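You operate a simulated robot arm through the tools that you are given. There is no shell and no other tool. Be economical: measure what you need, move in short steps, check, and stop when the job is done.

You run a simulated robot arm. Do the job below in one go: nothing can be reset, and whatever is moved stays where it is left.

Task
Swap the sludged strainer in the BATH drawer for the clean one.
Fine: red one into the flat grey tub, yellow one seated in the steel ring, plug left in, drawer shut.

The check looks at the end state, three seconds after you hand in, the way a careful person would. Anything else that was tipped, shoved, dropped, spilled or broken makes it a failure.

Robot
A 6-joint arm with a two-finger parallel gripper, fixed in place. Base frame: the origin is at the foot of the arm, x ahead of it, y to its left, z up. Units: m, rad, N and s.
With the tool pointing down near the work surface it reaches from about 0.1 to 0.74 m from the base axis. Its first joint turns from -2.897 to 2.897 rad. Payload 3.91 kg.
The tool frame sits at the grasp point between the pads (the TCP): z along the fingers, y along the line on which they close. The tips reach 0.03 m beyond it. The gripper opens to 0.11 m. The fingers are 0.02 m wide and 0.01 m thick; the gripper's body (0.048 by 0.112 m) begins 0.055 m behind the TCP.
Orientation is that of the tool frame in the base frame, as [roll, pitch, yaw] about the fixed x, y, z axes, in that order (R = Rz(yaw) Ry(pitch) Rx(roll)). With the fingers straight down and closing along the base's y, the tool's x points along the base's -x, its y along +y and its z along -z.

Tools
- The arm moves only by the tool send_rows. Its argument "moves" is a list of rows, each a list of 7 numbers: the shift along the tool's x, y, z in cm, then the turn, a rotation vector about the tool's x, y, z in rad, then the opening in per cent of the stroke, from 0 (shut) to 100 (fully open). In form: [[dx, dy, dz, ax, ay, az, fingers], ...]. A call has 1 to 8 rows; each row is the pose to reach, as a shift and turn from the pose commanded when the call began, along the tool's axes at that moment. Rows are played at 5 a second. More than 0.05 m and 0.15 rad between two rows, or a gripper value outside its range, and nothing of the call is played. A pose out of reach is approached as far as the arm can. The call stops where the force on the tool passes 40 N (or 10 N more than at its start, if that is more) or the arm is blocked; 0.2 s more then pass. Each finger travels about 0.045 m/s and halts on what it meets, pressing with about 22 N; the grip force reading is that of the motor and also rises with nothing between the fingers. The clock runs only during rows and for 0.2 s after the last one: add rows that repeat a pose to give the fingers time. The reply holds the time, the measured pose of the TCP, the force on the tool along the base axes, the opening and the grip force, in the units named above and with some noise.
- Cameras (640 x 400 px; columns grow to the right, rows downward): "scene" is fixed at [0.0486, 0.4983, 1.288]; the picture's right is [-0.43, -0.90, 0.00], its down [-0.55, 0.26, -0.80] and it looks along [0.72, -0.34, -0.60] (base axes); focal length 318 px, centre (320, 200). "wrist" rides on the gripper at [0.071, 0.022, -0.107] in the tool frame; the picture's right is [-0.29, 0.96, 0.00], its down [-0.76, -0.23, -0.61] and it looks along [-0.58, -0.18, 0.79] (tool axes); focal length 243 px, centre (320, 200). There is no depth. A picture from a camera that has moved, and an enlarged one, comes with that camera's place and axes in the base frame and with its lens.
- grab_frame(camera): a new picture of that camera. The clock stands still meanwhile.
- slide_trunk(by): slides the trunk up (or, below 0, down) by that many m; the arm rides with it, the base frame stays. It gives what a move gives, with no picture.
- inspect(camera, box): a new picture of the part [left, top, right, bottom] of that camera's present view, enlarged. The clock stands still meanwhile.
- finish_job(): hands the job in; it is judged then, once.

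Work in short steps. Places have to be worked out from the pictures, the camera data and where the tool is seen: move nearer, look again, correct. Check each grasp and each placing, and mend what went wrong. You have 120 turns and 84 pictures in all, those below and enlarged ones among them. Open the gripper and draw the arm clear of the work before you hand the job in, unless the task says otherwise; then end with one line.

The tools are called after "Call:" as name(argument=value, ...) on one line, values as JSON. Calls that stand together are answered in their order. send_rows: Moves the arm, as the interface text tells. Its arguments: {"type":"object","properties":{"moves":{"type":"array","items":{"type":"array","items":{"type":"number"}}}},"required":["moves"]} The other tools are called the same way: slide_trunk (by) slides the trunk up or down; grab_frame (camera) takes a picture; inspect (camera, box) takes an enlarged picture of a part of a camera's view; finish_job () hands the job in.

At the start:

```text
time_s: 0.0
ee_pos: [0.4898, 0.1799, 1.0621]
orientation: [3.141, -0.001, 3.141]
ft_force: [0.2, -0.3, 0.0]
grip_width: 0.11
grasp_force: 0.1
trunk travel left (down, up): [-0.525, 0.065]
```

scene: 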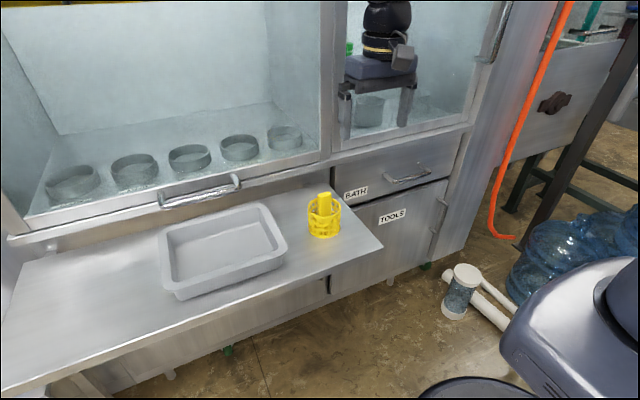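
wrist: 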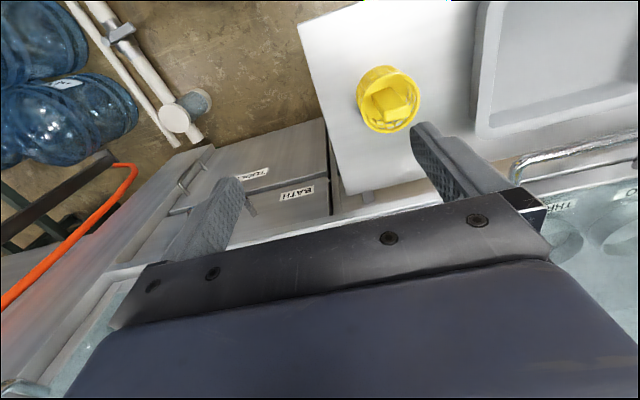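

I'll look closer at the drawer, its handle and the yellow strainer first.

Call:
inspect(camera="scene", box=[300, 120, 480, 260])

Call:
inspect(camera="wrist", box=[120, 40, 440, 240])

```text
2.86 times, centred on (390, 190) of scene
camera zoom: at [0.0486, 0.4983, 1.288], right [-0.43, -0.9, 0.0], down [-0.55, 0.26, -0.8], along [0.72, -0.34, -0.6], focal length 910 px, centre (120, 229)
```

zoom: 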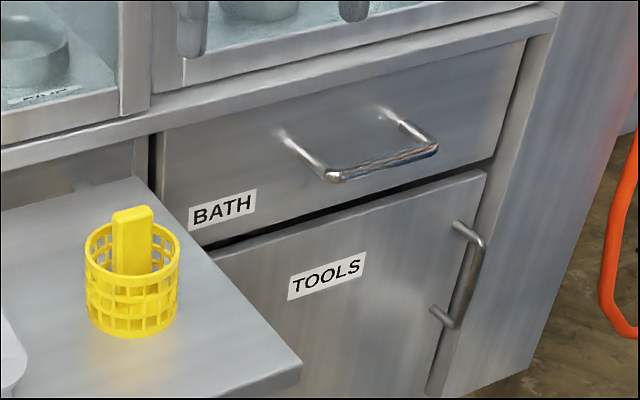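

```text
2.00 times, centred on (280, 140) of wrist
camera zoom: at [0.4193, 0.2009, 1.17], right [0.29, 0.96, 0.0], down [0.76, -0.23, 0.61], along [0.58, -0.18, -0.79], focal length 485 px, centre (400, 320)
```

zoom: 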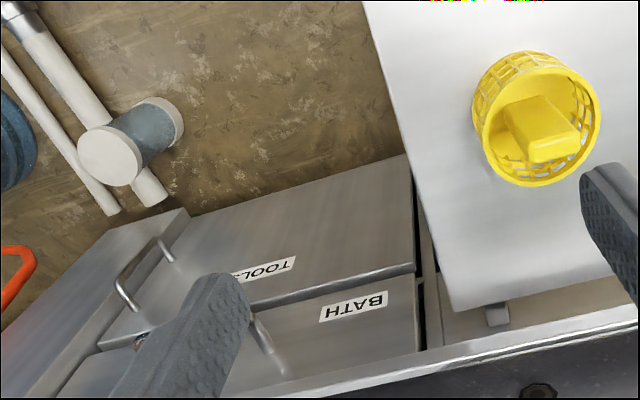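

Triangulating from both views, the table top is at about z=0.80 and the drawer face at x≈0.71. The handle bar runs along y at about (0.63, -0.07, 0.795). I'll move in front of and above the handle while turning the tool so it closes along x.

Call:
send_rows(moves=[[0, -3, 0.5, 0, 0, 0.14, 100], [0, -6, 1, 0, 0, 0.28, 100], [0, -9, 1.5, 0, 0, 0.42, 100], [0, -12, 2, 0, 0, 0.56, 100], [0, -15, 2.5, 0, 0, 0.7, 100], [0, -18, 3, 0, 0, 0.84, 100], [0, -21, 3.5, 0, 0, 0.98, 100], [0, -25, 4, 0, 0, 1.12, 100]])

```text
time_s: 1.8
ee_pos: [0.4908, -0.0726, 1.0223]
orientation: [-3.14, 0.001, 2.02]
ft_force: [-0.4, -0.7, 0.4]
grip_width: 0.1099
grasp_force: 0.0
trunk travel left (down, up): [-0.525, 0.065]
```

The turn went as expected. I'll finish the turn so the closing line is along x.

Call:
send_rows(moves=[[0, 0, 0, 0, 0, 0.15, 100], [0, 0, 0, 0, 0, 0.3, 100], [0, 0, 0, 0, 0, 0.45, 100]])

Call:
send_rows(moves=[[0, 0, 0, -0.14, 0, 0, 100], [0, 0, 0, -0.28, 0, 0, 100], [0, 0, 0, -0.42, 0, 0, 100], [0, 0, 0, -0.55, 0, 0, 100]])

Call:
grab_frame(camera="wrist")

Call:
grab_frame(camera="scene")

```text
time_s: 2.6
ee_pos: [0.4895, -0.0705, 1.0225]
orientation: [-3.141, 0.001, 1.568]
ft_force: [-1.3, -0.6, -0.8]
grip_width: 0.1098
grasp_force: 0.0
trunk travel left (down, up): [-0.525, 0.065]
```

```text
time_s: 3.6
ee_pos: [0.4902, -0.0704, 1.0216]
orientation: [2.591, 0.001, 1.572]
ft_force: [-0.7, -1.3, -0.4]
grip_width: 0.1102
grasp_force: 0.0
trunk travel left (down, up): [-0.525, 0.065]
```

```text
79 pictures are left
camera wrist: at [0.4527, 0.0001, 1.1251], right [0.81, -0.29, 0.5], down [-0.51, -0.76, 0.4], along [0.27, -0.58, -0.77], focal length 243 px, centre (320, 200)
```

wrist: 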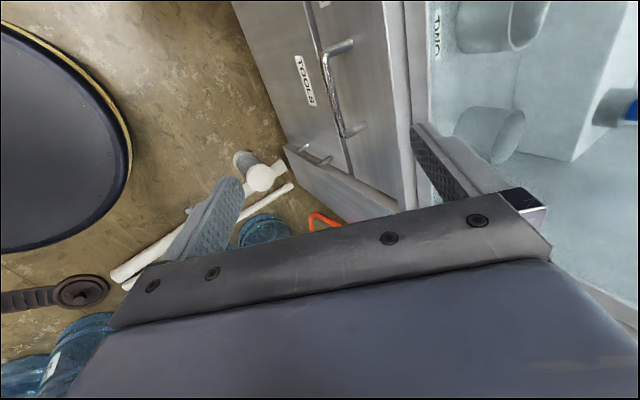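

```text
78 pictures are left
```

scene: 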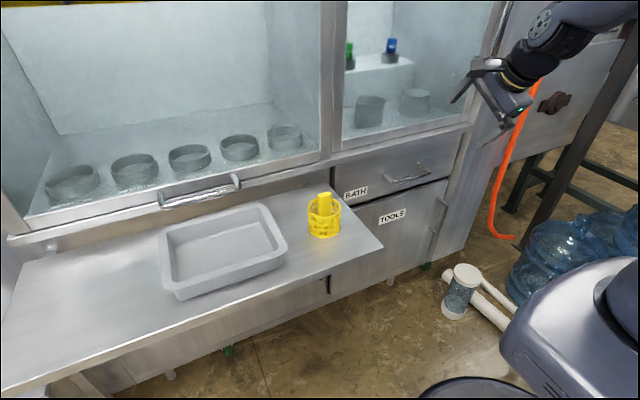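

Combining both cameras, the bar is at about x=0.65, z=0.777, spanning y from -0.04 to -0.16. I'll go to a standoff 8 cm short of it along the tool axis, with the fingers half open.

Call:
send_rows(moves=[[-1, 0, 4, 0, 0, 0, 50], [-2, 0.3, 8, 0, 0, 0, 50], [-3, 0.6, 12, 0, 0, 0, 50], [-3, 0.8, 16, 0, 0, 0, 50], [-3, 0.8, 19, 0, 0, 0, 50], [-3, 0.8, 21.3, 0, 0, 0, 50], [-3, 0.8, 21.3, 0, 0, 0, 50]])

Call:
grab_frame(camera="wrist")

Call:
inspect(camera="scene", box=[320, 80, 520, 240])

```text
time_s: 5.2
ee_pos: [0.6078, -0.0995, 0.8461]
orientation: [2.591, -0.001, 1.572]
ft_force: [0.1, -0.2, 0.1]
grip_width: 0.0549
grasp_force: 0.2
trunk travel left (down, up): [-0.525, 0.065]
```

```text
77 pictures are left
camera wrist: at [0.5713, -0.0291, 0.9487], right [0.82, -0.29, 0.5], down [-0.51, -0.76, 0.4], along [0.26, -0.58, -0.77], focal length 243 px, centre (320, 200)
```

wrist: 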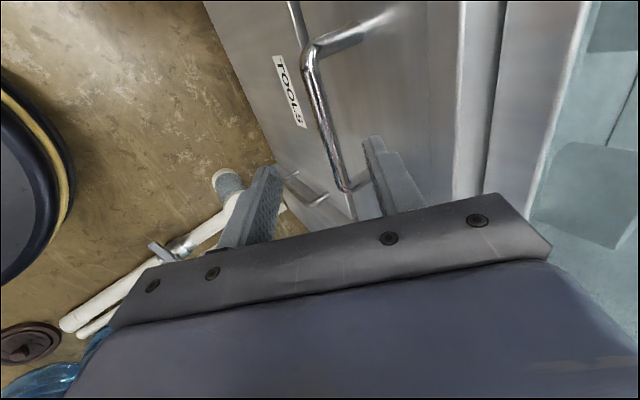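

```text
2.50 times, centred on (420, 160) of scene
camera zoom: at [0.0486, 0.4983, 1.288], right [-0.43, -0.9, 0.0], down [-0.55, 0.26, -0.8], along [0.72, -0.34, -0.6], focal length 796 px, centre (70, 300)
```

zoom: 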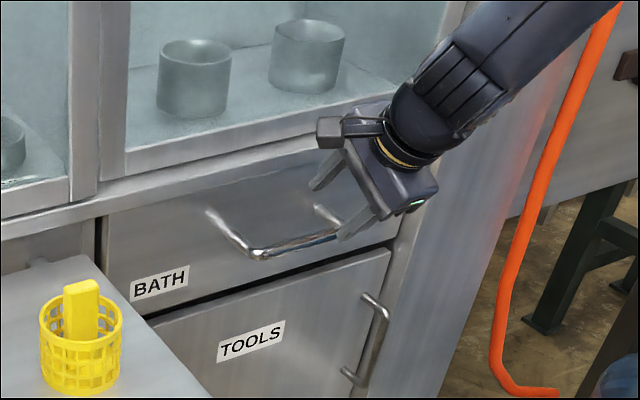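

The bar is re-measured at x≈0.655, y from -0.05 to -0.157. I'll advance 7 cm along the tool axis, then close on it.

Call:
send_rows(moves=[[-0.3, 0.4, 2, 0, 0, 0, 50], [-0.3, 0.4, 4, 0, 0, 0, 50], [-0.3, 0.4, 6, 0, 0, 0, 50], [-0.3, 0.4, 7.5, 0, 0, 0, 50], [-0.3, 0.4, 7.5, 0, 0, 0, 50]])

Call:
grab_frame(camera="wrist")

Call:
inspect(camera="scene", box=[320, 100, 480, 240])

```text
time_s: 6.4
ee_pos: [0.6506, -0.1041, 0.7826]
orientation: [2.592, 0.001, 1.57]
ft_force: [-0.1, -0.3, 1.4]
grip_width: 0.0549
grasp_force: 0.1
trunk travel left (down, up): [-0.525, 0.065]
```

```text
75 pictures are left
camera wrist: at [0.6134, -0.0323, 0.8857], right [0.82, -0.29, 0.5], down [-0.51, -0.76, 0.4], along [0.26, -0.58, -0.77], focal length 243 px, centre (320, 200)
```

wrist: 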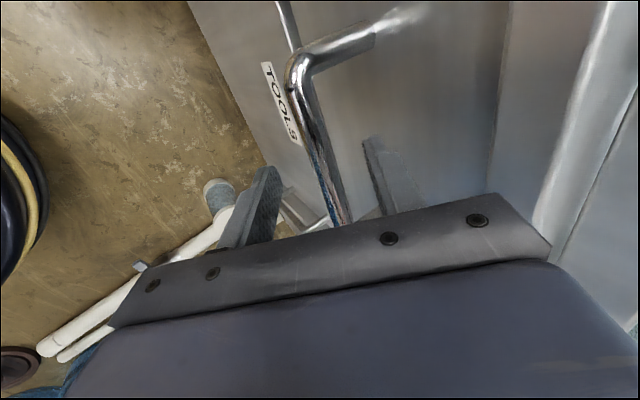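

```text
2.86 times, centred on (400, 170) of scene
camera zoom: at [0.0486, 0.4983, 1.288], right [-0.43, -0.9, 0.0], down [-0.55, 0.26, -0.8], along [0.72, -0.34, -0.6], focal length 910 px, centre (91, 286)
```

zoom: 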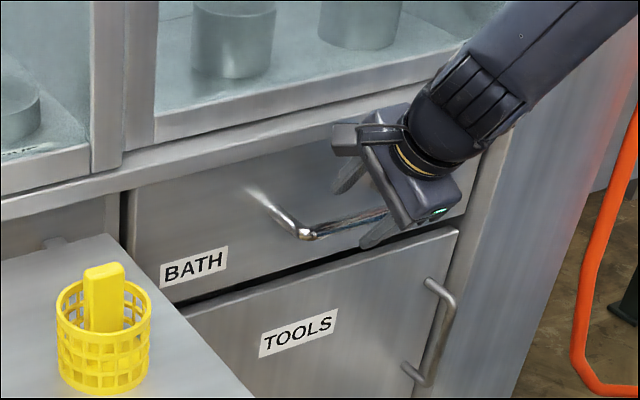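

The bar lies between the fingers, so I'll close on it.

Call:
send_rows(moves=[[0, 0, 0, 0, 0, 0, 20], [0, 0, 0, 0, 0, 0, 5], [0, 0, 0, 0, 0, 0, 5], [0, 0, 0, 0, 0, 0, 5], [0, 0, 0, 0, 0, 0, 5]])

```text
time_s: 7.6
ee_pos: [0.6504, -0.1022, 0.7817]
orientation: [2.592, -0.001, 1.569]
ft_force: [-0.2, 1.5, 0.2]
grip_width: 0.0053
grasp_force: 0.1
trunk travel left (down, up): [-0.525, 0.065]
```

The fingers reached 5% without force, so they don't seem to be holding the bar. I'll check with a picture.

Call:
inspect(camera="wrist", box=[200, 20, 440, 240])

Call:
inspect(camera="scene", box=[370, 120, 450, 190])

```text
1.82 times, centred on (320, 130) of wrist
camera zoom: at [0.6133, -0.0324, 0.886], right [0.82, -0.29, 0.5], down [-0.51, -0.76, 0.4], along [0.26, -0.58, -0.77], focal length 441 px, centre (320, 327)
```

zoom: 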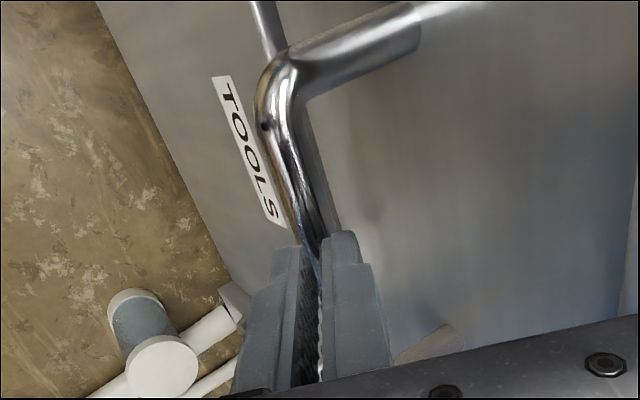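

```text
5.71 times, centred on (410, 155) of scene
camera zoom: at [0.0486, 0.4983, 1.288], right [-0.43, -0.9, 0.0], down [-0.55, 0.26, -0.8], along [0.72, -0.34, -0.6], focal length 1820 px, centre (-194, 457)
```

zoom: 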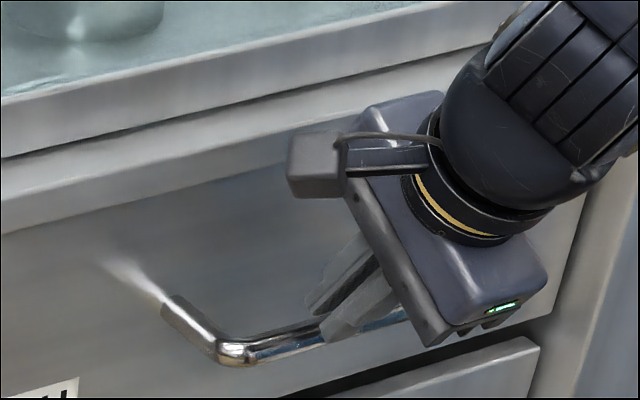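

The bar is slightly beyond the fingertips. I'll open to 40%, advance 2.5 cm more along the tool axis, and close again.

Call:
send_rows(moves=[[0, 0, 0, 0, 0, 0, 40], [0, 0, 0, 0, 0, 0, 40], [0, 0, 0, 0, 0, 0, 40], [0, 0, 1, 0, 0, 0, 40], [0, 0, 2, 0, 0, 0, 40], [0, 0, 2.7, 0, 0, 0, 40], [0, 0, 2.7, 0, 0, 0, 40]])

Call:
send_rows(moves=[[0, 0, 0, 0, 0, 0, 0], [0, 0, 0, 0, 0, 0, 0], [0, 0, 0, 0, 0, 0, 0], [0, 0, 0, 0, 0, 0, 0], [0, 0, 0, 0, 0, 0, 0]])

Call:
inspect(camera="wrist", box=[200, 20, 440, 240])

```text
time_s: 9.2
ee_pos: [0.6642, -0.1034, 0.7602]
orientation: [2.593, 0.001, 1.572]
ft_force: [0.0, 0.1, 0.6]
grip_width: 0.044
grasp_force: 0.0
trunk travel left (down, up): [-0.525, 0.065]
```

```text
time_s: 10.4
ee_pos: [0.6638, -0.1036, 0.7596]
orientation: [2.59, 0.0, 1.572]
ft_force: [-2.4, -0.2, -2.4]
grip_width: 0.0158
grasp_force: 45.2
trunk travel left (down, up): [-0.525, 0.065]
```

```text
1.82 times, centred on (320, 130) of wrist
camera zoom: at [0.6275, -0.0325, 0.8628], right [0.82, -0.29, 0.5], down [-0.51, -0.76, 0.4], along [0.26, -0.58, -0.77], focal length 441 px, centre (320, 327)
```

zoom: 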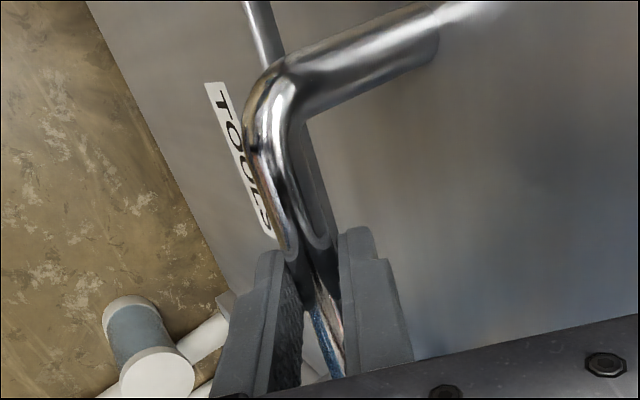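

The bar is gripped (1.6 cm wide, 45 N). I'll pull the drawer straight out along -x.

Call:
send_rows(moves=[[0, -0.85, -0.52, 0, 0, 0, 0], [0, -1.71, -1.05, 0, 0, 0, 0], [0, -2.99, -1.83, 0, 0, 0, 0], [0, -4.27, -2.62, 0, 0, 0, 0], [0, -5.54, -3.4, 0, 0, 0, 0], [0, -6.82, -4.18, 0, 0, 0, 0], [0, -8.1, -4.97, 0, 0, 0, 0], [0, -9.38, -5.75, 0, 0, 0, 0]])

Call:
grab_frame(camera="scene")

```text
time_s: 12.2
ee_pos: [0.5539, -0.1029, 0.7596]
orientation: [2.593, 0.001, 1.572]
ft_force: [-1.0, -5.8, -1.7]
grip_width: 0.0159
grasp_force: 44.8
trunk travel left (down, up): [-0.525, 0.065]
```

```text
70 pictures are left
```

scene: 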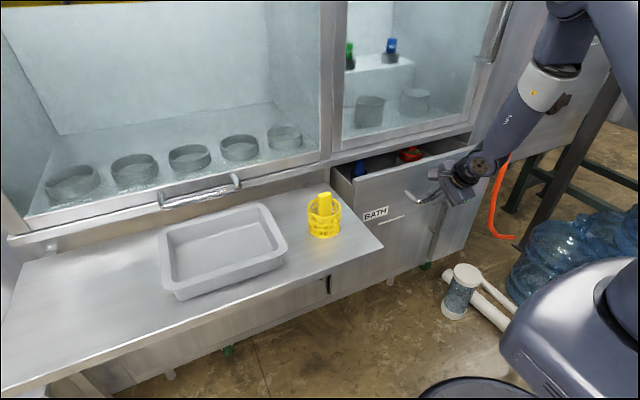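

The drawer is sliding and a blue item and a red strainer are visible. I'll pull another 12 cm.

Call:
send_rows(moves=[[0, -1.28, -0.78, 0, 0, 0, 0], [0, -2.56, -1.57, 0, 0, 0, 0], [0, -3.84, -2.35, 0, 0, 0, 0], [0, -5.12, -3.14, 0, 0, 0, 0], [0, -6.4, -3.92, 0, 0, 0, 0], [0, -7.68, -4.71, 0, 0, 0, 0], [0, -8.96, -5.49, 0, 0, 0, 0], [0, -10.2, -6.3, 0, 0, 0, 0]])

Call:
grab_frame(camera="scene")

```text
time_s: 14.0
ee_pos: [0.4344, -0.1032, 0.7598]
orientation: [2.594, 0.0, 1.571]
ft_force: [0.0, -3.7, -11.6]
grip_width: 0.0155
grasp_force: 45.3
trunk travel left (down, up): [-0.525, 0.065]
```

```text
69 pictures are left
```

scene: 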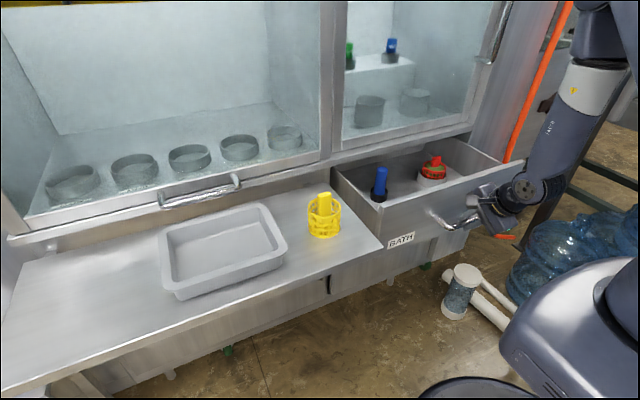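

The red strainer is at about (0.65, -0.16) and the blue plug at (0.65, 0.03). For clearance from the cabinet ledge I'll pull about 7 cm more, gently.

Call:
send_rows(moves=[[0, -0.85, -0.52, 0, 0, 0, 0], [0, -1.71, -1.05, 0, 0, 0, 0], [0, -2.56, -1.57, 0, 0, 0, 0], [0, -3.41, -2.09, 0, 0, 0, 0], [0, -4.27, -2.62, 0, 0, 0, 0], [0, -5.12, -3.14, 0, 0, 0, 0], [0, -5.97, -3.66, 0, 0, 0, 0]])

Call:
grab_frame(camera="scene")

```text
time_s: 15.6
ee_pos: [0.3659, -0.1028, 0.76]
orientation: [2.595, -0.002, 1.57]
ft_force: [-0.1, -1.0, -20.1]
grip_width: 0.0157
grasp_force: 44.4
trunk travel left (down, up): [-0.525, 0.065]
```

```text
68 pictures are left
```

scene: 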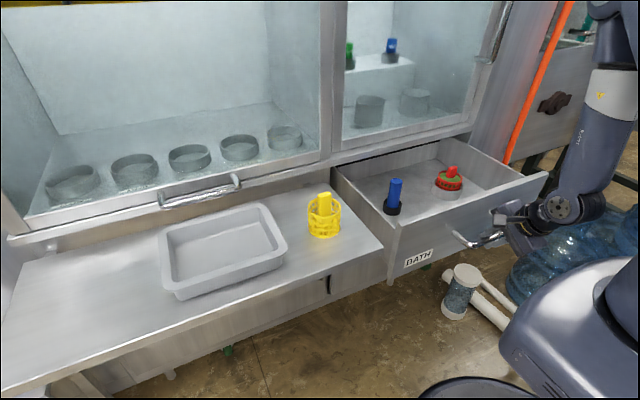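

The drawer is well out. I'll release the handle and retreat along the tool axis.

Call:
send_rows(moves=[[0, 0, 0, 0, 0, 0, 40], [0, 0, 0, 0, 0, 0, 40], [0, 0, 0, 0, 0, 0, 40], [0, 0, -3, 0, 0, 0, 40], [0, 0, -6, 0, 0, 0, 40], [0, 0, -10, 0, 0, 0, 40], [0, 0, -14, 0, 0, 0, 40], [0, 0, -18, 0, 0, 0, 40]])

Call:
grab_frame(camera="scene")

```text
time_s: 17.4
ee_pos: [0.2771, -0.1091, 0.917]
orientation: [2.58, 0.012, 1.569]
ft_force: [-0.2, -0.1, 0.1]
grip_width: 0.0441
grasp_force: 0.1
trunk travel left (down, up): [-0.525, 0.065]
```

```text
67 pictures are left
```

scene: 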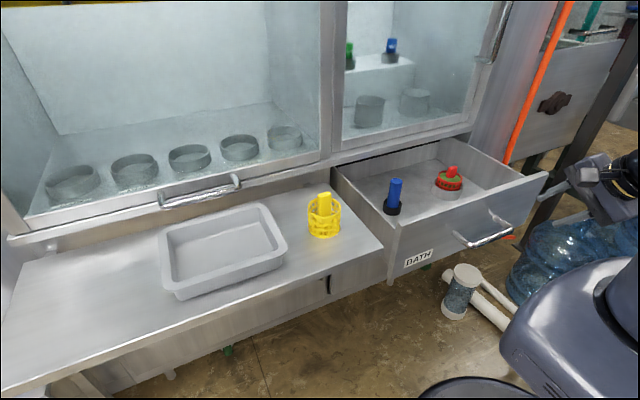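

Now I'll un-tilt the tool, raise it, then turn back so the wrist camera looks toward the drawer.

Call:
send_rows(moves=[[0, 1.6, -2.6, 0.14, 0, 0, 100], [0, 3.1, -5.1, 0.28, 0, 0, 100], [0, 4.7, -7.7, 0.42, 0, 0, 100], [0, 6.3, -10.2, 0.56, 0, 0, 100]])

Call:
send_rows(moves=[[0, 1, 0, 0, 0, -0.15, 100], [0, 3, 0, 0, 0, -0.3, 100], [0, 5, 0, 0, 0, -0.45, 100], [0, 7, 0, 0, 0, -0.6, 100], [0, 9, 0, 0, 0, -0.75, 100], [0, 11, 0, 0, 0, -0.9, 100], [0, 13, 0, 0, 0, -1.05, 100], [0, 15, 0, 0, 0, -1.2, 100]])

Call:
send_rows(moves=[[0, 0, 0, 0, 0, -0.13, 100], [0, 0, 0, 0, 0, -0.25, 100], [0, 0, 0, 0, 0, -0.37, 100]])

Call:
grab_frame(camera="wrist")

```text
time_s: 18.4
ee_pos: [0.272, -0.1042, 1.0337]
orientation: [-3.131, 0.003, 1.571]
ft_force: [0.1, -0.2, 0.9]
grip_width: 0.11
grasp_force: 0.2
out of reach, approached as far as the arm can: row 1, 2
trunk travel left (down, up): [-0.525, 0.065]
```

```text
time_s: 20.2
ee_pos: [0.4222, -0.1025, 1.0326]
orientation: [-3.139, -0.011, 2.773]
ft_force: [-0.9, 0.4, -0.2]
grip_width: 0.1099
grasp_force: 0.0
trunk travel left (down, up): [-0.525, 0.065]
```

```text
time_s: 21.0
ee_pos: [0.4213, -0.1035, 1.033]
orientation: [3.141, -0.011, -3.139]
ft_force: [0.3, -0.5, 0.4]
grip_width: 0.1101
grasp_force: 0.0
trunk travel left (down, up): [-0.525, 0.065]
```

```text
66 pictures are left
camera wrist: at [0.3518, -0.0822, 1.1407], right [0.29, 0.96, 0.0], down [0.77, -0.23, 0.6], along [0.57, -0.18, -0.8], focal length 243 px, centre (320, 200)
```

wrist: 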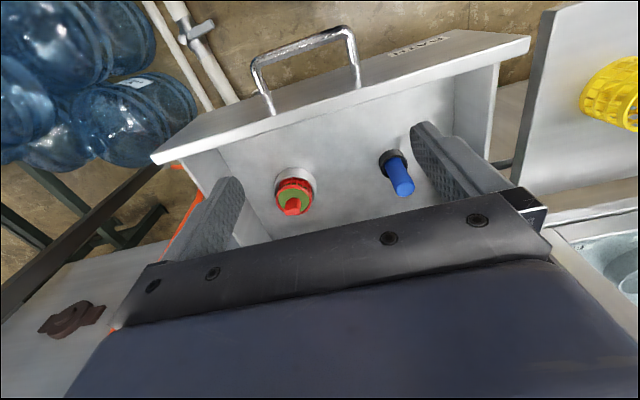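

I have a good view of the drawer. I'll zoom in on the red strainer in both cameras to find its place and the handle's orientation.

Call:
inspect(camera="wrist", box=[240, 130, 430, 240])

Call:
inspect(camera="scene", box=[370, 140, 490, 220])

Call:
inspect(camera="scene", box=[140, 170, 360, 310])

```text
3.37 times, centred on (335, 185) of wrist
camera zoom: at [0.3518, -0.0822, 1.1407], right [0.29, 0.96, 0.0], down [0.77, -0.23, 0.6], along [0.57, -0.18, -0.8], focal length 817 px, centre (270, 250)
```

zoom: 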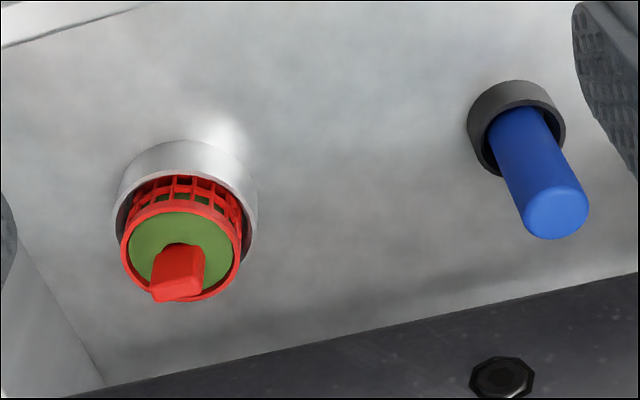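

```text
5.00 times, centred on (430, 180) of scene
camera zoom: at [0.0486, 0.4983, 1.288], right [-0.43, -0.9, 0.0], down [-0.55, 0.26, -0.8], along [0.72, -0.34, -0.6], focal length 1592 px, centre (-230, 300)
```

zoom: 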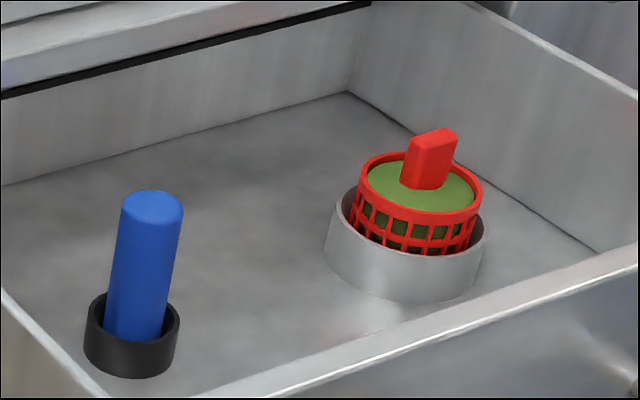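

```text
2.86 times, centred on (250, 240) of scene
camera zoom: at [0.0486, 0.4983, 1.288], right [-0.43, -0.9, 0.0], down [-0.55, 0.26, -0.8], along [0.72, -0.34, -0.6], focal length 910 px, centre (520, 86)
```

zoom: 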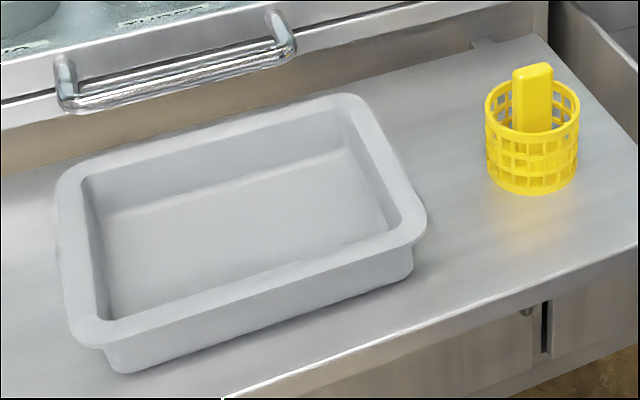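

The red handle top is at about (0.60, -0.19, 0.81). I'll move above it and look again from nearer.

Call:
send_rows(moves=[[-3, -2, 2, 0, 0, 0, 100], [-6, -4, 4, 0, 0, 0, 100], [-9, -6, 6, 0, 0, 0, 100], [-12, -8, 8, 0, 0, 0, 100], [-15, -8.7, 10, 0, 0, 0, 100]])

Call:
grab_frame(camera="wrist")

Call:
grab_frame(camera="scene")

```text
time_s: 22.2
ee_pos: [0.5712, -0.1906, 0.93]
orientation: [3.141, -0.012, 3.141]
ft_force: [0.4, -0.6, -0.4]
grip_width: 0.11
grasp_force: 0.0
trunk travel left (down, up): [-0.525, 0.065]
```

```text
62 pictures are left
camera wrist: at [0.501, -0.1697, 1.0385], right [0.29, 0.96, 0.0], down [0.77, -0.23, 0.6], along [0.57, -0.18, -0.8], focal length 243 px, centre (320, 200)
```

wrist: 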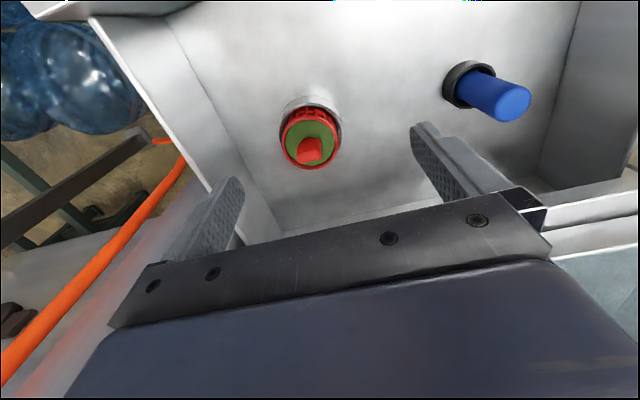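

```text
61 pictures are left
```

scene: 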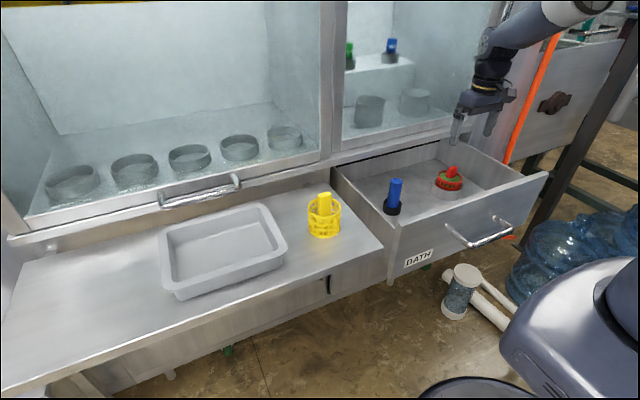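

Combining rays, the red handle top is nearer (0.62, -0.215, 0.78). I'll zoom in for the handle's orientation.

Call:
inspect(camera="wrist", box=[260, 80, 360, 180])

```text
4.00 times, centred on (310, 130) of wrist
camera zoom: at [0.501, -0.1697, 1.0385], right [0.29, 0.96, 0.0], down [0.77, -0.23, 0.6], along [0.57, -0.18, -0.8], focal length 970 px, centre (360, 480)
```

zoom: 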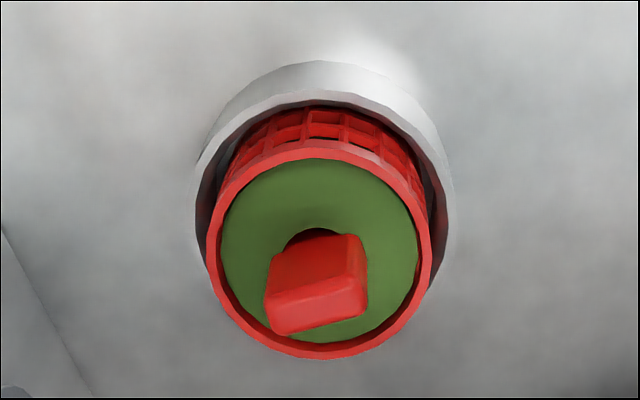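

With refined rays the red tab's top is at about (0.615, -0.217, 0.794). The tab is about 2.8 cm wide along y and 1.3 cm thick. I'll move above it with the fingers half open.

Call:
send_rows(moves=[[-2.2, -1.3, 2, 0, 0.006, 0, 50], [-4.4, -2.6, 4, 0, 0.012, 0, 50], [-4.4, -2.6, 6, 0, 0.012, 0, 50], [-4.4, -2.6, 7, 0, 0.012, 0, 50], [-4.4, -2.6, 7, 0, 0.012, 0, 50]])

Call:
inspect(camera="wrist", box=[200, 60, 440, 240])

Call:
inspect(camera="scene", box=[390, 80, 530, 220])

```text
time_s: 23.4
ee_pos: [0.6143, -0.2149, 0.8598]
orientation: [-3.141, -0.022, -3.141]
ft_force: [0.1, -0.1, -0.5]
grip_width: 0.055
grasp_force: 0.1
trunk travel left (down, up): [-0.525, 0.065]
```

```text
2.22 times, centred on (320, 150) of wrist
camera zoom: at [0.5457, -0.1948, 0.9689], right [0.29, 0.96, -0.01], down [0.77, -0.23, 0.59], along [0.56, -0.18, -0.81], focal length 539 px, centre (320, 311)
```

zoom: 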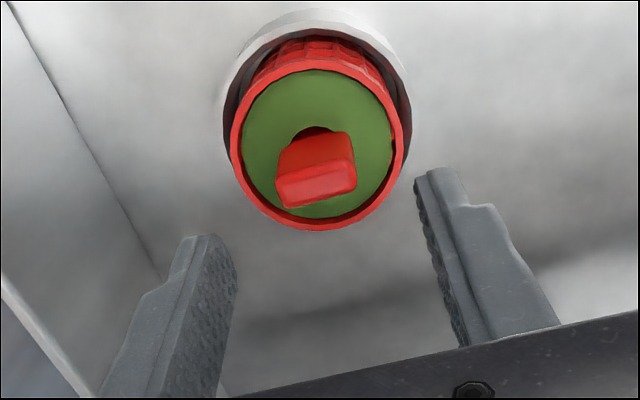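

```text
2.86 times, centred on (460, 150) of scene
camera zoom: at [0.0486, 0.4983, 1.288], right [-0.43, -0.9, 0.0], down [-0.55, 0.26, -0.8], along [0.72, -0.34, -0.6], focal length 910 px, centre (-80, 343)
```

zoom: 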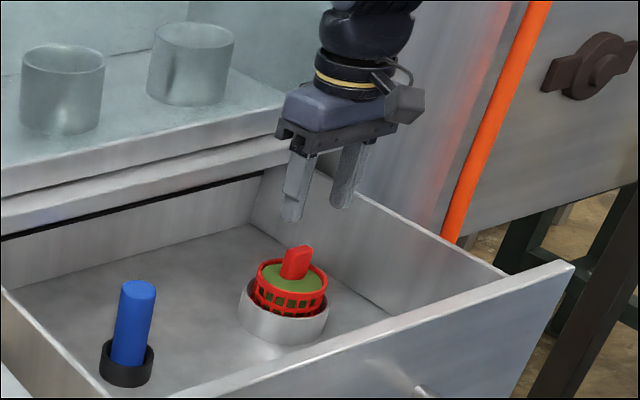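

Pose refined: tab top at about (0.618, -0.217, 0.79). I'll descend to put the pads around the tab, keeping the tips just above the rim, and correct the small pitch error.

Call:
send_rows(moves=[[-0.5, -0.2, 0, 0, -0.022, 0, 50], [-0.5, -0.2, 2, 0, -0.022, 0, 50], [-0.5, -0.2, 4, 0, -0.022, 0, 50], [-0.5, -0.2, 5, 0, -0.022, 0, 50], [-0.5, -0.2, 5.5, 0, -0.022, 0, 50]])

Call:
inspect(camera="wrist", box=[200, 60, 440, 240])

Call:
inspect(camera="scene", box=[400, 120, 500, 220])

```text
time_s: 24.6
ee_pos: [0.6177, -0.2176, 0.8034]
orientation: [-3.14, 0.001, -3.142]
ft_force: [0.5, -0.3, 0.0]
grip_width: 0.055
grasp_force: 0.1
trunk travel left (down, up): [-0.525, 0.065]
```

```text
2.22 times, centred on (320, 150) of wrist
camera zoom: at [0.5465, -0.1972, 0.9127], right [0.29, 0.96, 0.0], down [0.76, -0.23, 0.61], along [0.58, -0.18, -0.79], focal length 539 px, centre (320, 311)
```

zoom: 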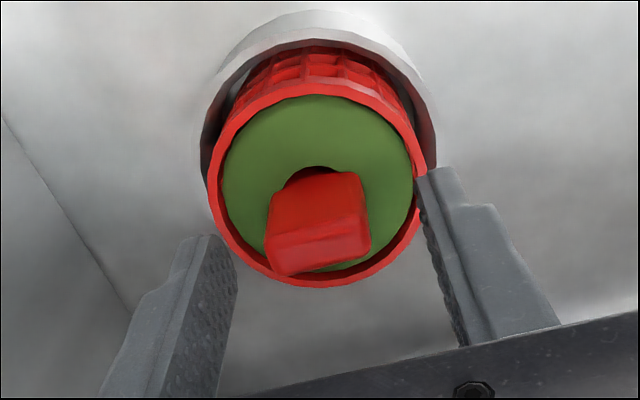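

```text
4.00 times, centred on (450, 170) of scene
camera zoom: at [0.0486, 0.4983, 1.288], right [-0.43, -0.9, 0.0], down [-0.55, 0.26, -0.8], along [0.72, -0.34, -0.6], focal length 1274 px, centre (-200, 320)
```

zoom: 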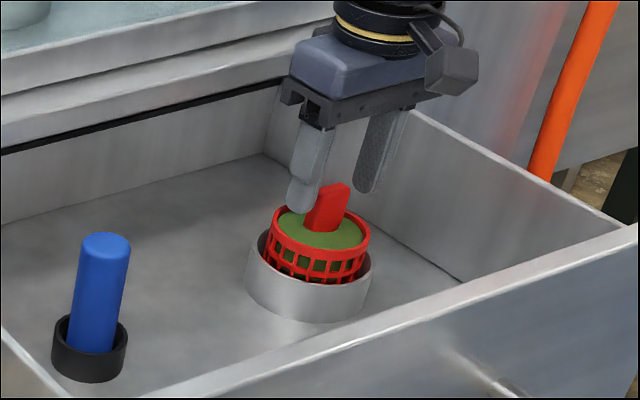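

The tab top is at z≈0.785, centred on x≈0.620, y≈-0.219. I'll lower 1.4 cm and close gently on the tab.

Call:
send_rows(moves=[[-0.25, -0.15, 0.7, 0, 0, 0, 50], [-0.25, -0.15, 1.4, 0, 0, 0, 50], [-0.25, -0.15, 1.4, 0, 0, 0, 40], [-0.25, -0.15, 1.4, 0, 0, 0, 30], [-0.25, -0.15, 1.4, 0, 0, 0, 20], [-0.25, -0.15, 1.4, 0, 0, 0, 10], [-0.25, -0.15, 1.4, 0, 0, 0, 10]])

Call:
inspect(camera="wrist", box=[200, 60, 440, 240])

Call:
inspect(camera="scene", box=[400, 120, 500, 220])

```text
time_s: 26.2
ee_pos: [0.6189, -0.2207, 0.7913]
orientation: [-3.141, -0.001, 3.141]
ft_force: [0.1, 0.2, -0.6]
grip_width: 0.0293
grasp_force: 22.2
trunk travel left (down, up): [-0.525, 0.065]
```

```text
2.22 times, centred on (320, 150) of wrist
camera zoom: at [0.5489, -0.1986, 0.8989], right [0.29, 0.96, 0.0], down [0.76, -0.23, 0.61], along [0.58, -0.18, -0.79], focal length 539 px, centre (320, 311)
```

zoom: 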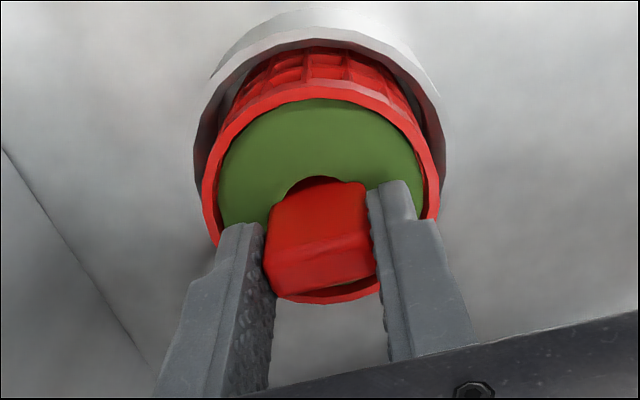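

```text
4.00 times, centred on (450, 170) of scene
camera zoom: at [0.0486, 0.4983, 1.288], right [-0.43, -0.9, 0.0], down [-0.55, 0.26, -0.8], along [0.72, -0.34, -0.6], focal length 1274 px, centre (-200, 320)
```

zoom: 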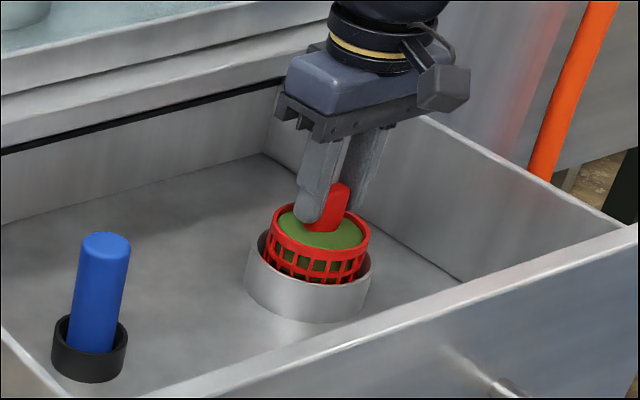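

The tab is gripped (2.9 cm, 22 N). I'll lift straight up slowly.

Call:
send_rows(moves=[[0, 0, -0.5, 0, 0, 0, 10], [0, 0, -1, 0, 0, 0, 10], [0, 0, -2, 0, 0, 0, 10], [0, 0, -3.5, 0, 0, 0, 10], [0, 0, -5, 0, 0, 0, 10], [0, 0, -7, 0, 0, 0, 10], [0, 0, -9, 0, 0, 0, 10], [0, 0, -11, 0, 0, 0, 10]])

Call:
inspect(camera="scene", box=[370, 80, 510, 220])

Call:
grab_frame(camera="wrist")

```text
time_s: 28.0
ee_pos: [0.6182, -0.2196, 0.9016]
orientation: [3.141, 0.0, -3.141]
ft_force: [-0.2, 0.1, -1.5]
grip_width: 0.0294
grasp_force: 21.9
trunk travel left (down, up): [-0.525, 0.065]
```

```text
2.86 times, centred on (440, 150) of scene
camera zoom: at [0.0486, 0.4983, 1.288], right [-0.43, -0.9, 0.0], down [-0.55, 0.26, -0.8], along [0.72, -0.34, -0.6], focal length 910 px, centre (-23, 343)
```

zoom: 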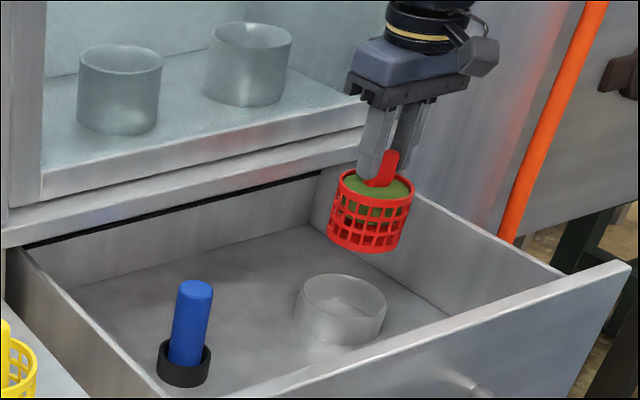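

```text
52 pictures are left
camera wrist: at [0.5483, -0.1986, 1.0092], right [0.29, 0.96, 0.0], down [0.76, -0.23, 0.61], along [0.58, -0.18, -0.79], focal length 243 px, centre (320, 200)
```

wrist: 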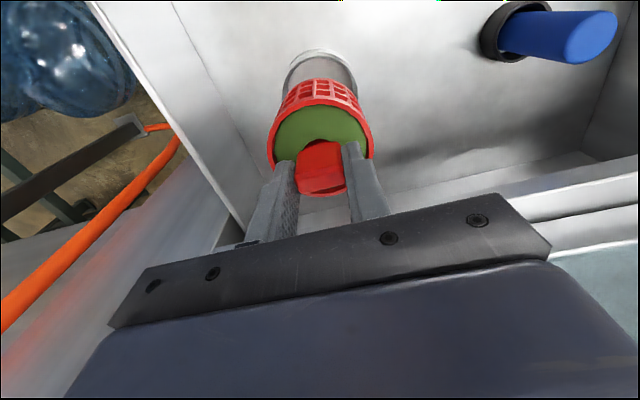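

Red is lifted cleanly and the steel ring is empty. The tub's floor centre is near (0.55, 0.45), the tabletop at z≈0.80, and the yellow tab top at (0.53, 0.26, 0.89). I'll carry red back and up before crossing to the tub.

Call:
send_rows(moves=[[1.5, 0, -3, 0, 0, 0, 10], [4.5, 0, -6, 0, 0, 0, 10], [8, 0, -8.5, 0, 0, 0, 10], [12, 0, -11, 0, 0, 0, 10], [15, 2, -12, 0, 0, 0, 10], [16.5, 5.5, -12, 0, 0, 0, 10], [16.8, 9.5, -12, 0, 0, 0, 10], [16.8, 13.5, -12, 0, 0, 0, 10]])

Call:
send_rows(moves=[[0, 4, 0, 0, 0, 0, 10], [0, 8, 0, 0, 0, 0, 10], [0, 12, 0, 0, 0, 0, 10], [0, 16, 0, 0, 0, 0, 10], [0, 20, 0, 0, 0, 0, 10], [0, 24, 0, 0, 0, 0, 10], [0, 28, 0, 0, 0, 0, 10], [0, 32, 0, 0, 0, 0, 10]])

```text
time_s: 29.8
ee_pos: [0.4522, -0.0835, 1.023]
orientation: [3.141, 0.002, -3.141]
ft_force: [-0.5, -0.7, -2.2]
grip_width: 0.0295
grasp_force: 22.1
trunk travel left (down, up): [-0.525, 0.065]
```

```text
time_s: 31.6
ee_pos: [0.452, 0.2363, 1.0214]
orientation: [-3.14, -0.002, -3.141]
ft_force: [0.1, -0.5, -0.6]
grip_width: 0.0291
grasp_force: 21.8
trunk travel left (down, up): [-0.525, 0.065]
```

Grip still holding. I'll continue to y≈0.45, then forward over the tub.

Call:
send_rows(moves=[[0, 4, 0, 0, 0, 0, 10], [0, 8, 0, 0, 0, 0, 10], [0, 12, 0, 0, 0, 0, 10], [-1, 16, 0, 0, 0, 0, 10], [-3, 19, 0, 0, 0, 0, 10], [-6, 21, 0, 0, 0, 0, 10], [-9, 21, 0, 0, 0, 0, 10], [-9, 21, 0, 0, 0, 0, 10]])

Call:
grab_frame(camera="scene")

Call:
grab_frame(camera="wrist")

```text
time_s: 33.4
ee_pos: [0.5413, 0.4441, 1.0203]
orientation: [3.14, 0.001, -3.141]
ft_force: [0.2, -0.4, -1.7]
grip_width: 0.0294
grasp_force: 21.6
trunk travel left (down, up): [-0.525, 0.065]
```

```text
51 pictures are left
```

scene: 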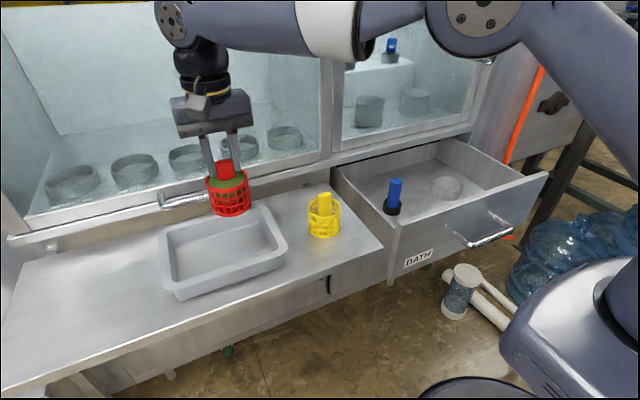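

```text
50 pictures are left
camera wrist: at [0.4706, 0.4663, 1.1285], right [0.29, 0.96, 0.0], down [0.76, -0.23, 0.61], along [0.58, -0.18, -0.79], focal length 243 px, centre (320, 200)
```

wrist: 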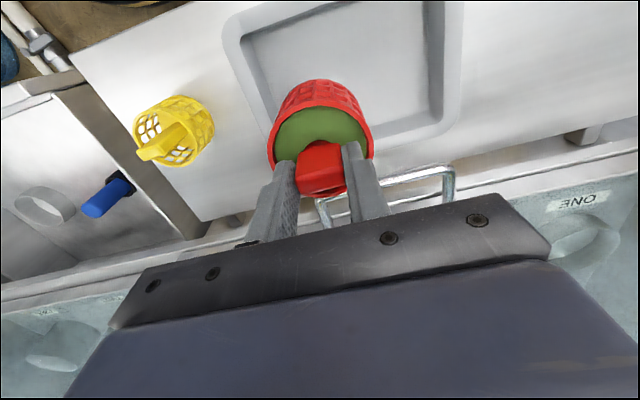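

The basket is above the inner tub area (inner y≈0.38–0.58, x≈0.475–0.61). Touchdown should be near TCP z≈0.905, so I'll lower to 0.925 first.

Call:
send_rows(moves=[[0, 0.6, 3, 0, 0, 0, 10], [0, 0.6, 6, 0, 0, 0, 10], [0, 0.6, 8, 0, 0, 0, 10], [0, 0.6, 9, 0, 0, 0, 10], [0, 0.6, 9.5, 0, 0, 0, 10]])

Call:
inspect(camera="scene", box=[140, 120, 340, 310])

Call:
grab_frame(camera="wrist")

```text
time_s: 34.6
ee_pos: [0.5411, 0.4514, 0.9258]
orientation: [3.141, -0.001, 3.141]
ft_force: [0.1, 0.6, -0.7]
grip_width: 0.0293
grasp_force: 22.2
trunk travel left (down, up): [-0.525, 0.065]
```

```text
2.11 times, centred on (240, 215) of scene
camera zoom: at [0.0486, 0.4983, 1.288], right [-0.43, -0.9, 0.0], down [-0.55, 0.26, -0.8], along [0.72, -0.34, -0.6], focal length 670 px, centre (488, 168)
```

zoom: 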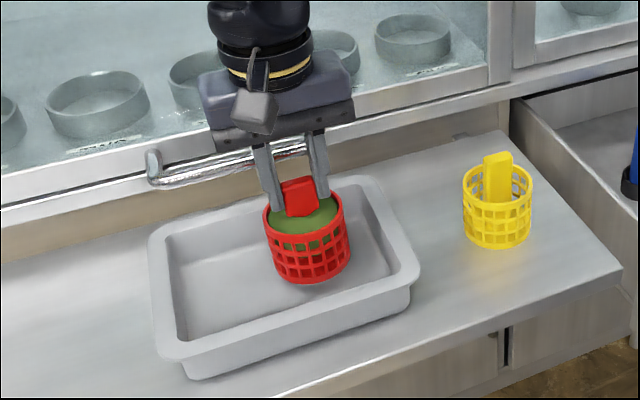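

```text
48 pictures are left
camera wrist: at [0.471, 0.4729, 1.0336], right [0.29, 0.96, 0.0], down [0.76, -0.23, 0.61], along [0.58, -0.18, -0.79], focal length 243 px, centre (320, 200)
```

wrist: 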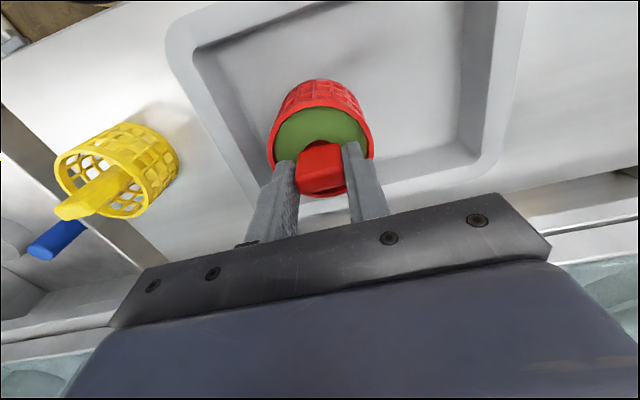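

The basket is inside the tub's outline, so I'll lower in small steps watching the force.

Call:
send_rows(moves=[[0, 0, 0.4, 0, 0, 0, 10], [0, 0, 0.8, 0, 0, 0, 10], [0, 0, 1.2, 0, 0, 0, 10], [0, 0, 1.4, 0, 0, 0, 10]])

Call:
send_rows(moves=[[0, 0, 0.2, 0, 0, 0, 10], [0, 0, 0.4, 0, 0, 0, 10]])

Call:
inspect(camera="scene", box=[180, 140, 300, 260])

```text
time_s: 35.6
ee_pos: [0.5418, 0.4516, 0.9121]
orientation: [-3.141, -0.002, -3.142]
ft_force: [-1.2, -1.3, -1.9]
grip_width: 0.0298
grasp_force: 22.1
trunk travel left (down, up): [-0.525, 0.065]
```

```text
time_s: 36.2
ee_pos: [0.5421, 0.451, 0.9089]
orientation: [3.141, -0.001, 3.14]
ft_force: [0.4, -0.5, -0.3]
grip_width: 0.0293
grasp_force: 21.9
trunk travel left (down, up): [-0.525, 0.065]
```

```text
3.33 times, centred on (240, 200) of scene
camera zoom: at [0.0486, 0.4983, 1.288], right [-0.43, -0.9, 0.0], down [-0.55, 0.26, -0.8], along [0.72, -0.34, -0.6], focal length 1062 px, centre (587, 200)
```

zoom: 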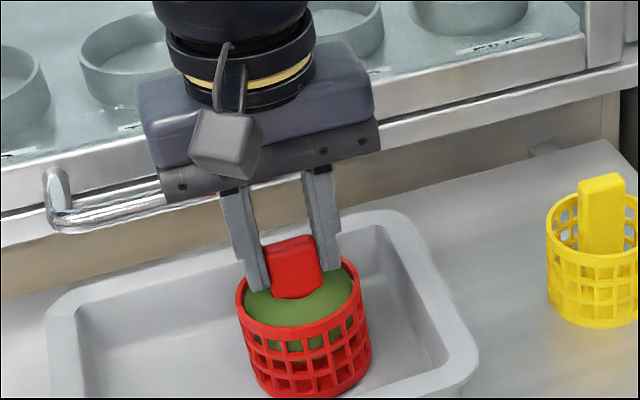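

No contact yet, so I continue in small steps.

Call:
send_rows(moves=[[0, 0, 0.2, 0, 0, 0, 10], [0, 0, 0.4, 0, 0, 0, 10]])

Call:
send_rows(moves=[[0, 0, 0.2, 0, 0, 0, 10], [0, 0, 0.4, 0, 0, 0, 10]])

```text
time_s: 36.8
ee_pos: [0.5426, 0.4503, 0.9062]
orientation: [3.139, 0.0, -3.141]
ft_force: [-0.6, -0.9, 9.0]
grip_width: 0.0295
grasp_force: 21.8
trunk travel left (down, up): [-0.525, 0.065]
```

```text
time_s: 37.4
ee_pos: [0.5419, 0.4506, 0.9038]
orientation: [3.138, 0.006, 3.14]
ft_force: [1.7, 0.2, 23.7]
grip_width: 0.0296
grasp_force: 22.0
trunk travel left (down, up): [-0.525, 0.065]
```

It touched down at about z=0.9065. I'll relieve the press and open the fingers.

Call:
send_rows(moves=[[0, 0, -0.3, 0, 0, 0, 10], [0, 0, -0.3, 0, 0, 0, 25], [0, 0, -0.3, 0, 0, 0, 35], [0, 0, -0.3, 0, 0, 0, 45], [0, 0, -0.3, 0, 0, 0, 45], [0, 0, -0.3, 0, 0, 0, 45]])

Call:
send_rows(moves=[[0, 0, -1, 0, 0, 0, 45], [0, 0, -3, 0, 0, 0, 45], [0, 0, -6, 0, 0, 0, 45], [0, 0, -9, 0, 0, 0, 45], [2, -3, -11, 0, 0, 0, 45], [4, -6, -11, 0, 0, 0, 45], [5, -9, -11, 0, 0, 0, 45], [5, -12, -11, 0, 0, 0, 45]])

Call:
grab_frame(camera="wrist")

Call:
grab_frame(camera="scene")

```text
time_s: 38.8
ee_pos: [0.5421, 0.4517, 0.9022]
orientation: [3.14, -0.001, -3.141]
ft_force: [-0.5, 0.1, 0.3]
grip_width: 0.0492
grasp_force: 0.1
trunk travel left (down, up): [-0.525, 0.065]
```

```text
time_s: 40.6
ee_pos: [0.4938, 0.3305, 1.0137]
orientation: [-3.141, -0.001, 3.14]
ft_force: [-0.6, 0.6, 0.4]
grip_width: 0.0495
grasp_force: 0.1
trunk travel left (down, up): [-0.525, 0.065]
```

```text
46 pictures are left
camera wrist: at [0.4216, 0.3519, 1.1209], right [0.29, 0.96, 0.0], down [0.76, -0.23, 0.61], along [0.58, -0.18, -0.79], focal length 243 px, centre (320, 200)
```

wrist: 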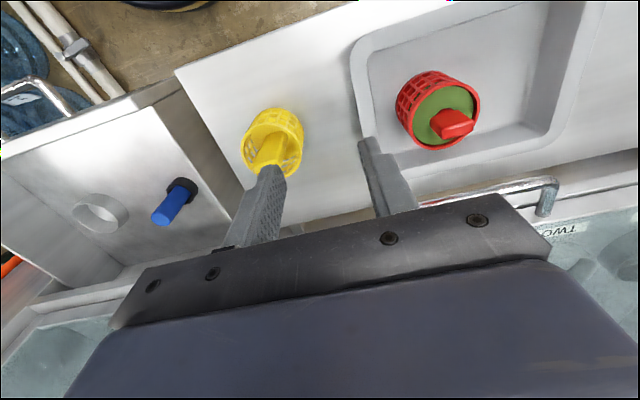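

```text
45 pictures are left
```

scene: 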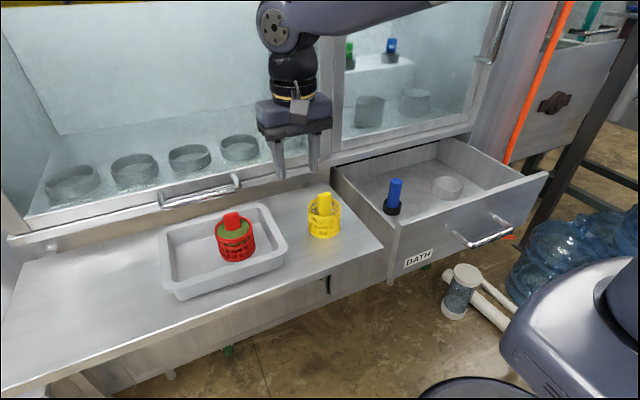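

Red stands upright in the tub. Next I'll go above the yellow strainer, estimated at (0.53, 0.26), and look at its tab.

Call:
send_rows(moves=[[0, -3.5, 0, 0, 0, 0, 50], [-1.6, -7.2, 0.5, 0, 0, 0, 50], [-1.6, -7.2, 1, 0, 0, 0, 50]])

Call:
inspect(camera="wrist", box=[200, 60, 440, 240])

Call:
inspect(camera="scene", box=[260, 130, 380, 250])

```text
time_s: 41.4
ee_pos: [0.5083, 0.2587, 1.004]
orientation: [3.141, 0.0, -3.141]
ft_force: [-0.3, -0.2, 0.1]
grip_width: 0.0551
grasp_force: 0.1
trunk travel left (down, up): [-0.525, 0.065]
```

```text
2.22 times, centred on (320, 150) of wrist
camera zoom: at [0.4374, 0.2799, 1.1109], right [0.29, 0.96, 0.0], down [0.76, -0.23, 0.61], along [0.58, -0.18, -0.79], focal length 539 px, centre (320, 311)
```

zoom: 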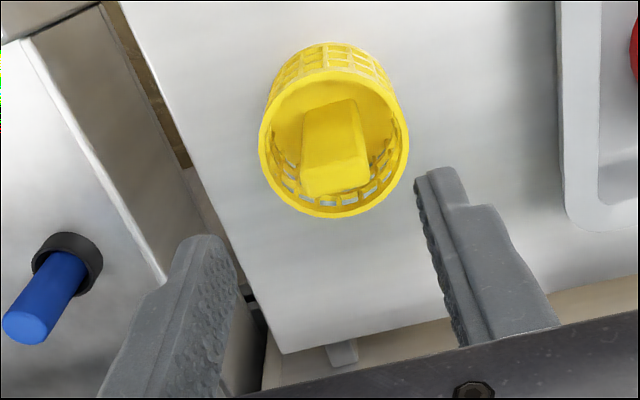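

```text
3.33 times, centred on (320, 190) of scene
camera zoom: at [0.0486, 0.4983, 1.288], right [-0.43, -0.9, 0.0], down [-0.55, 0.26, -0.8], along [0.72, -0.34, -0.6], focal length 1062 px, centre (320, 233)
```

zoom: 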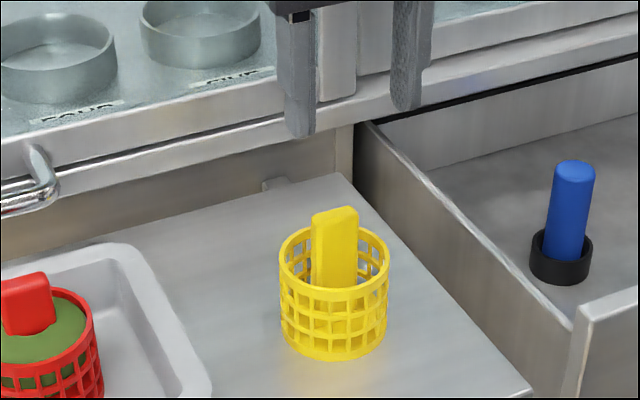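

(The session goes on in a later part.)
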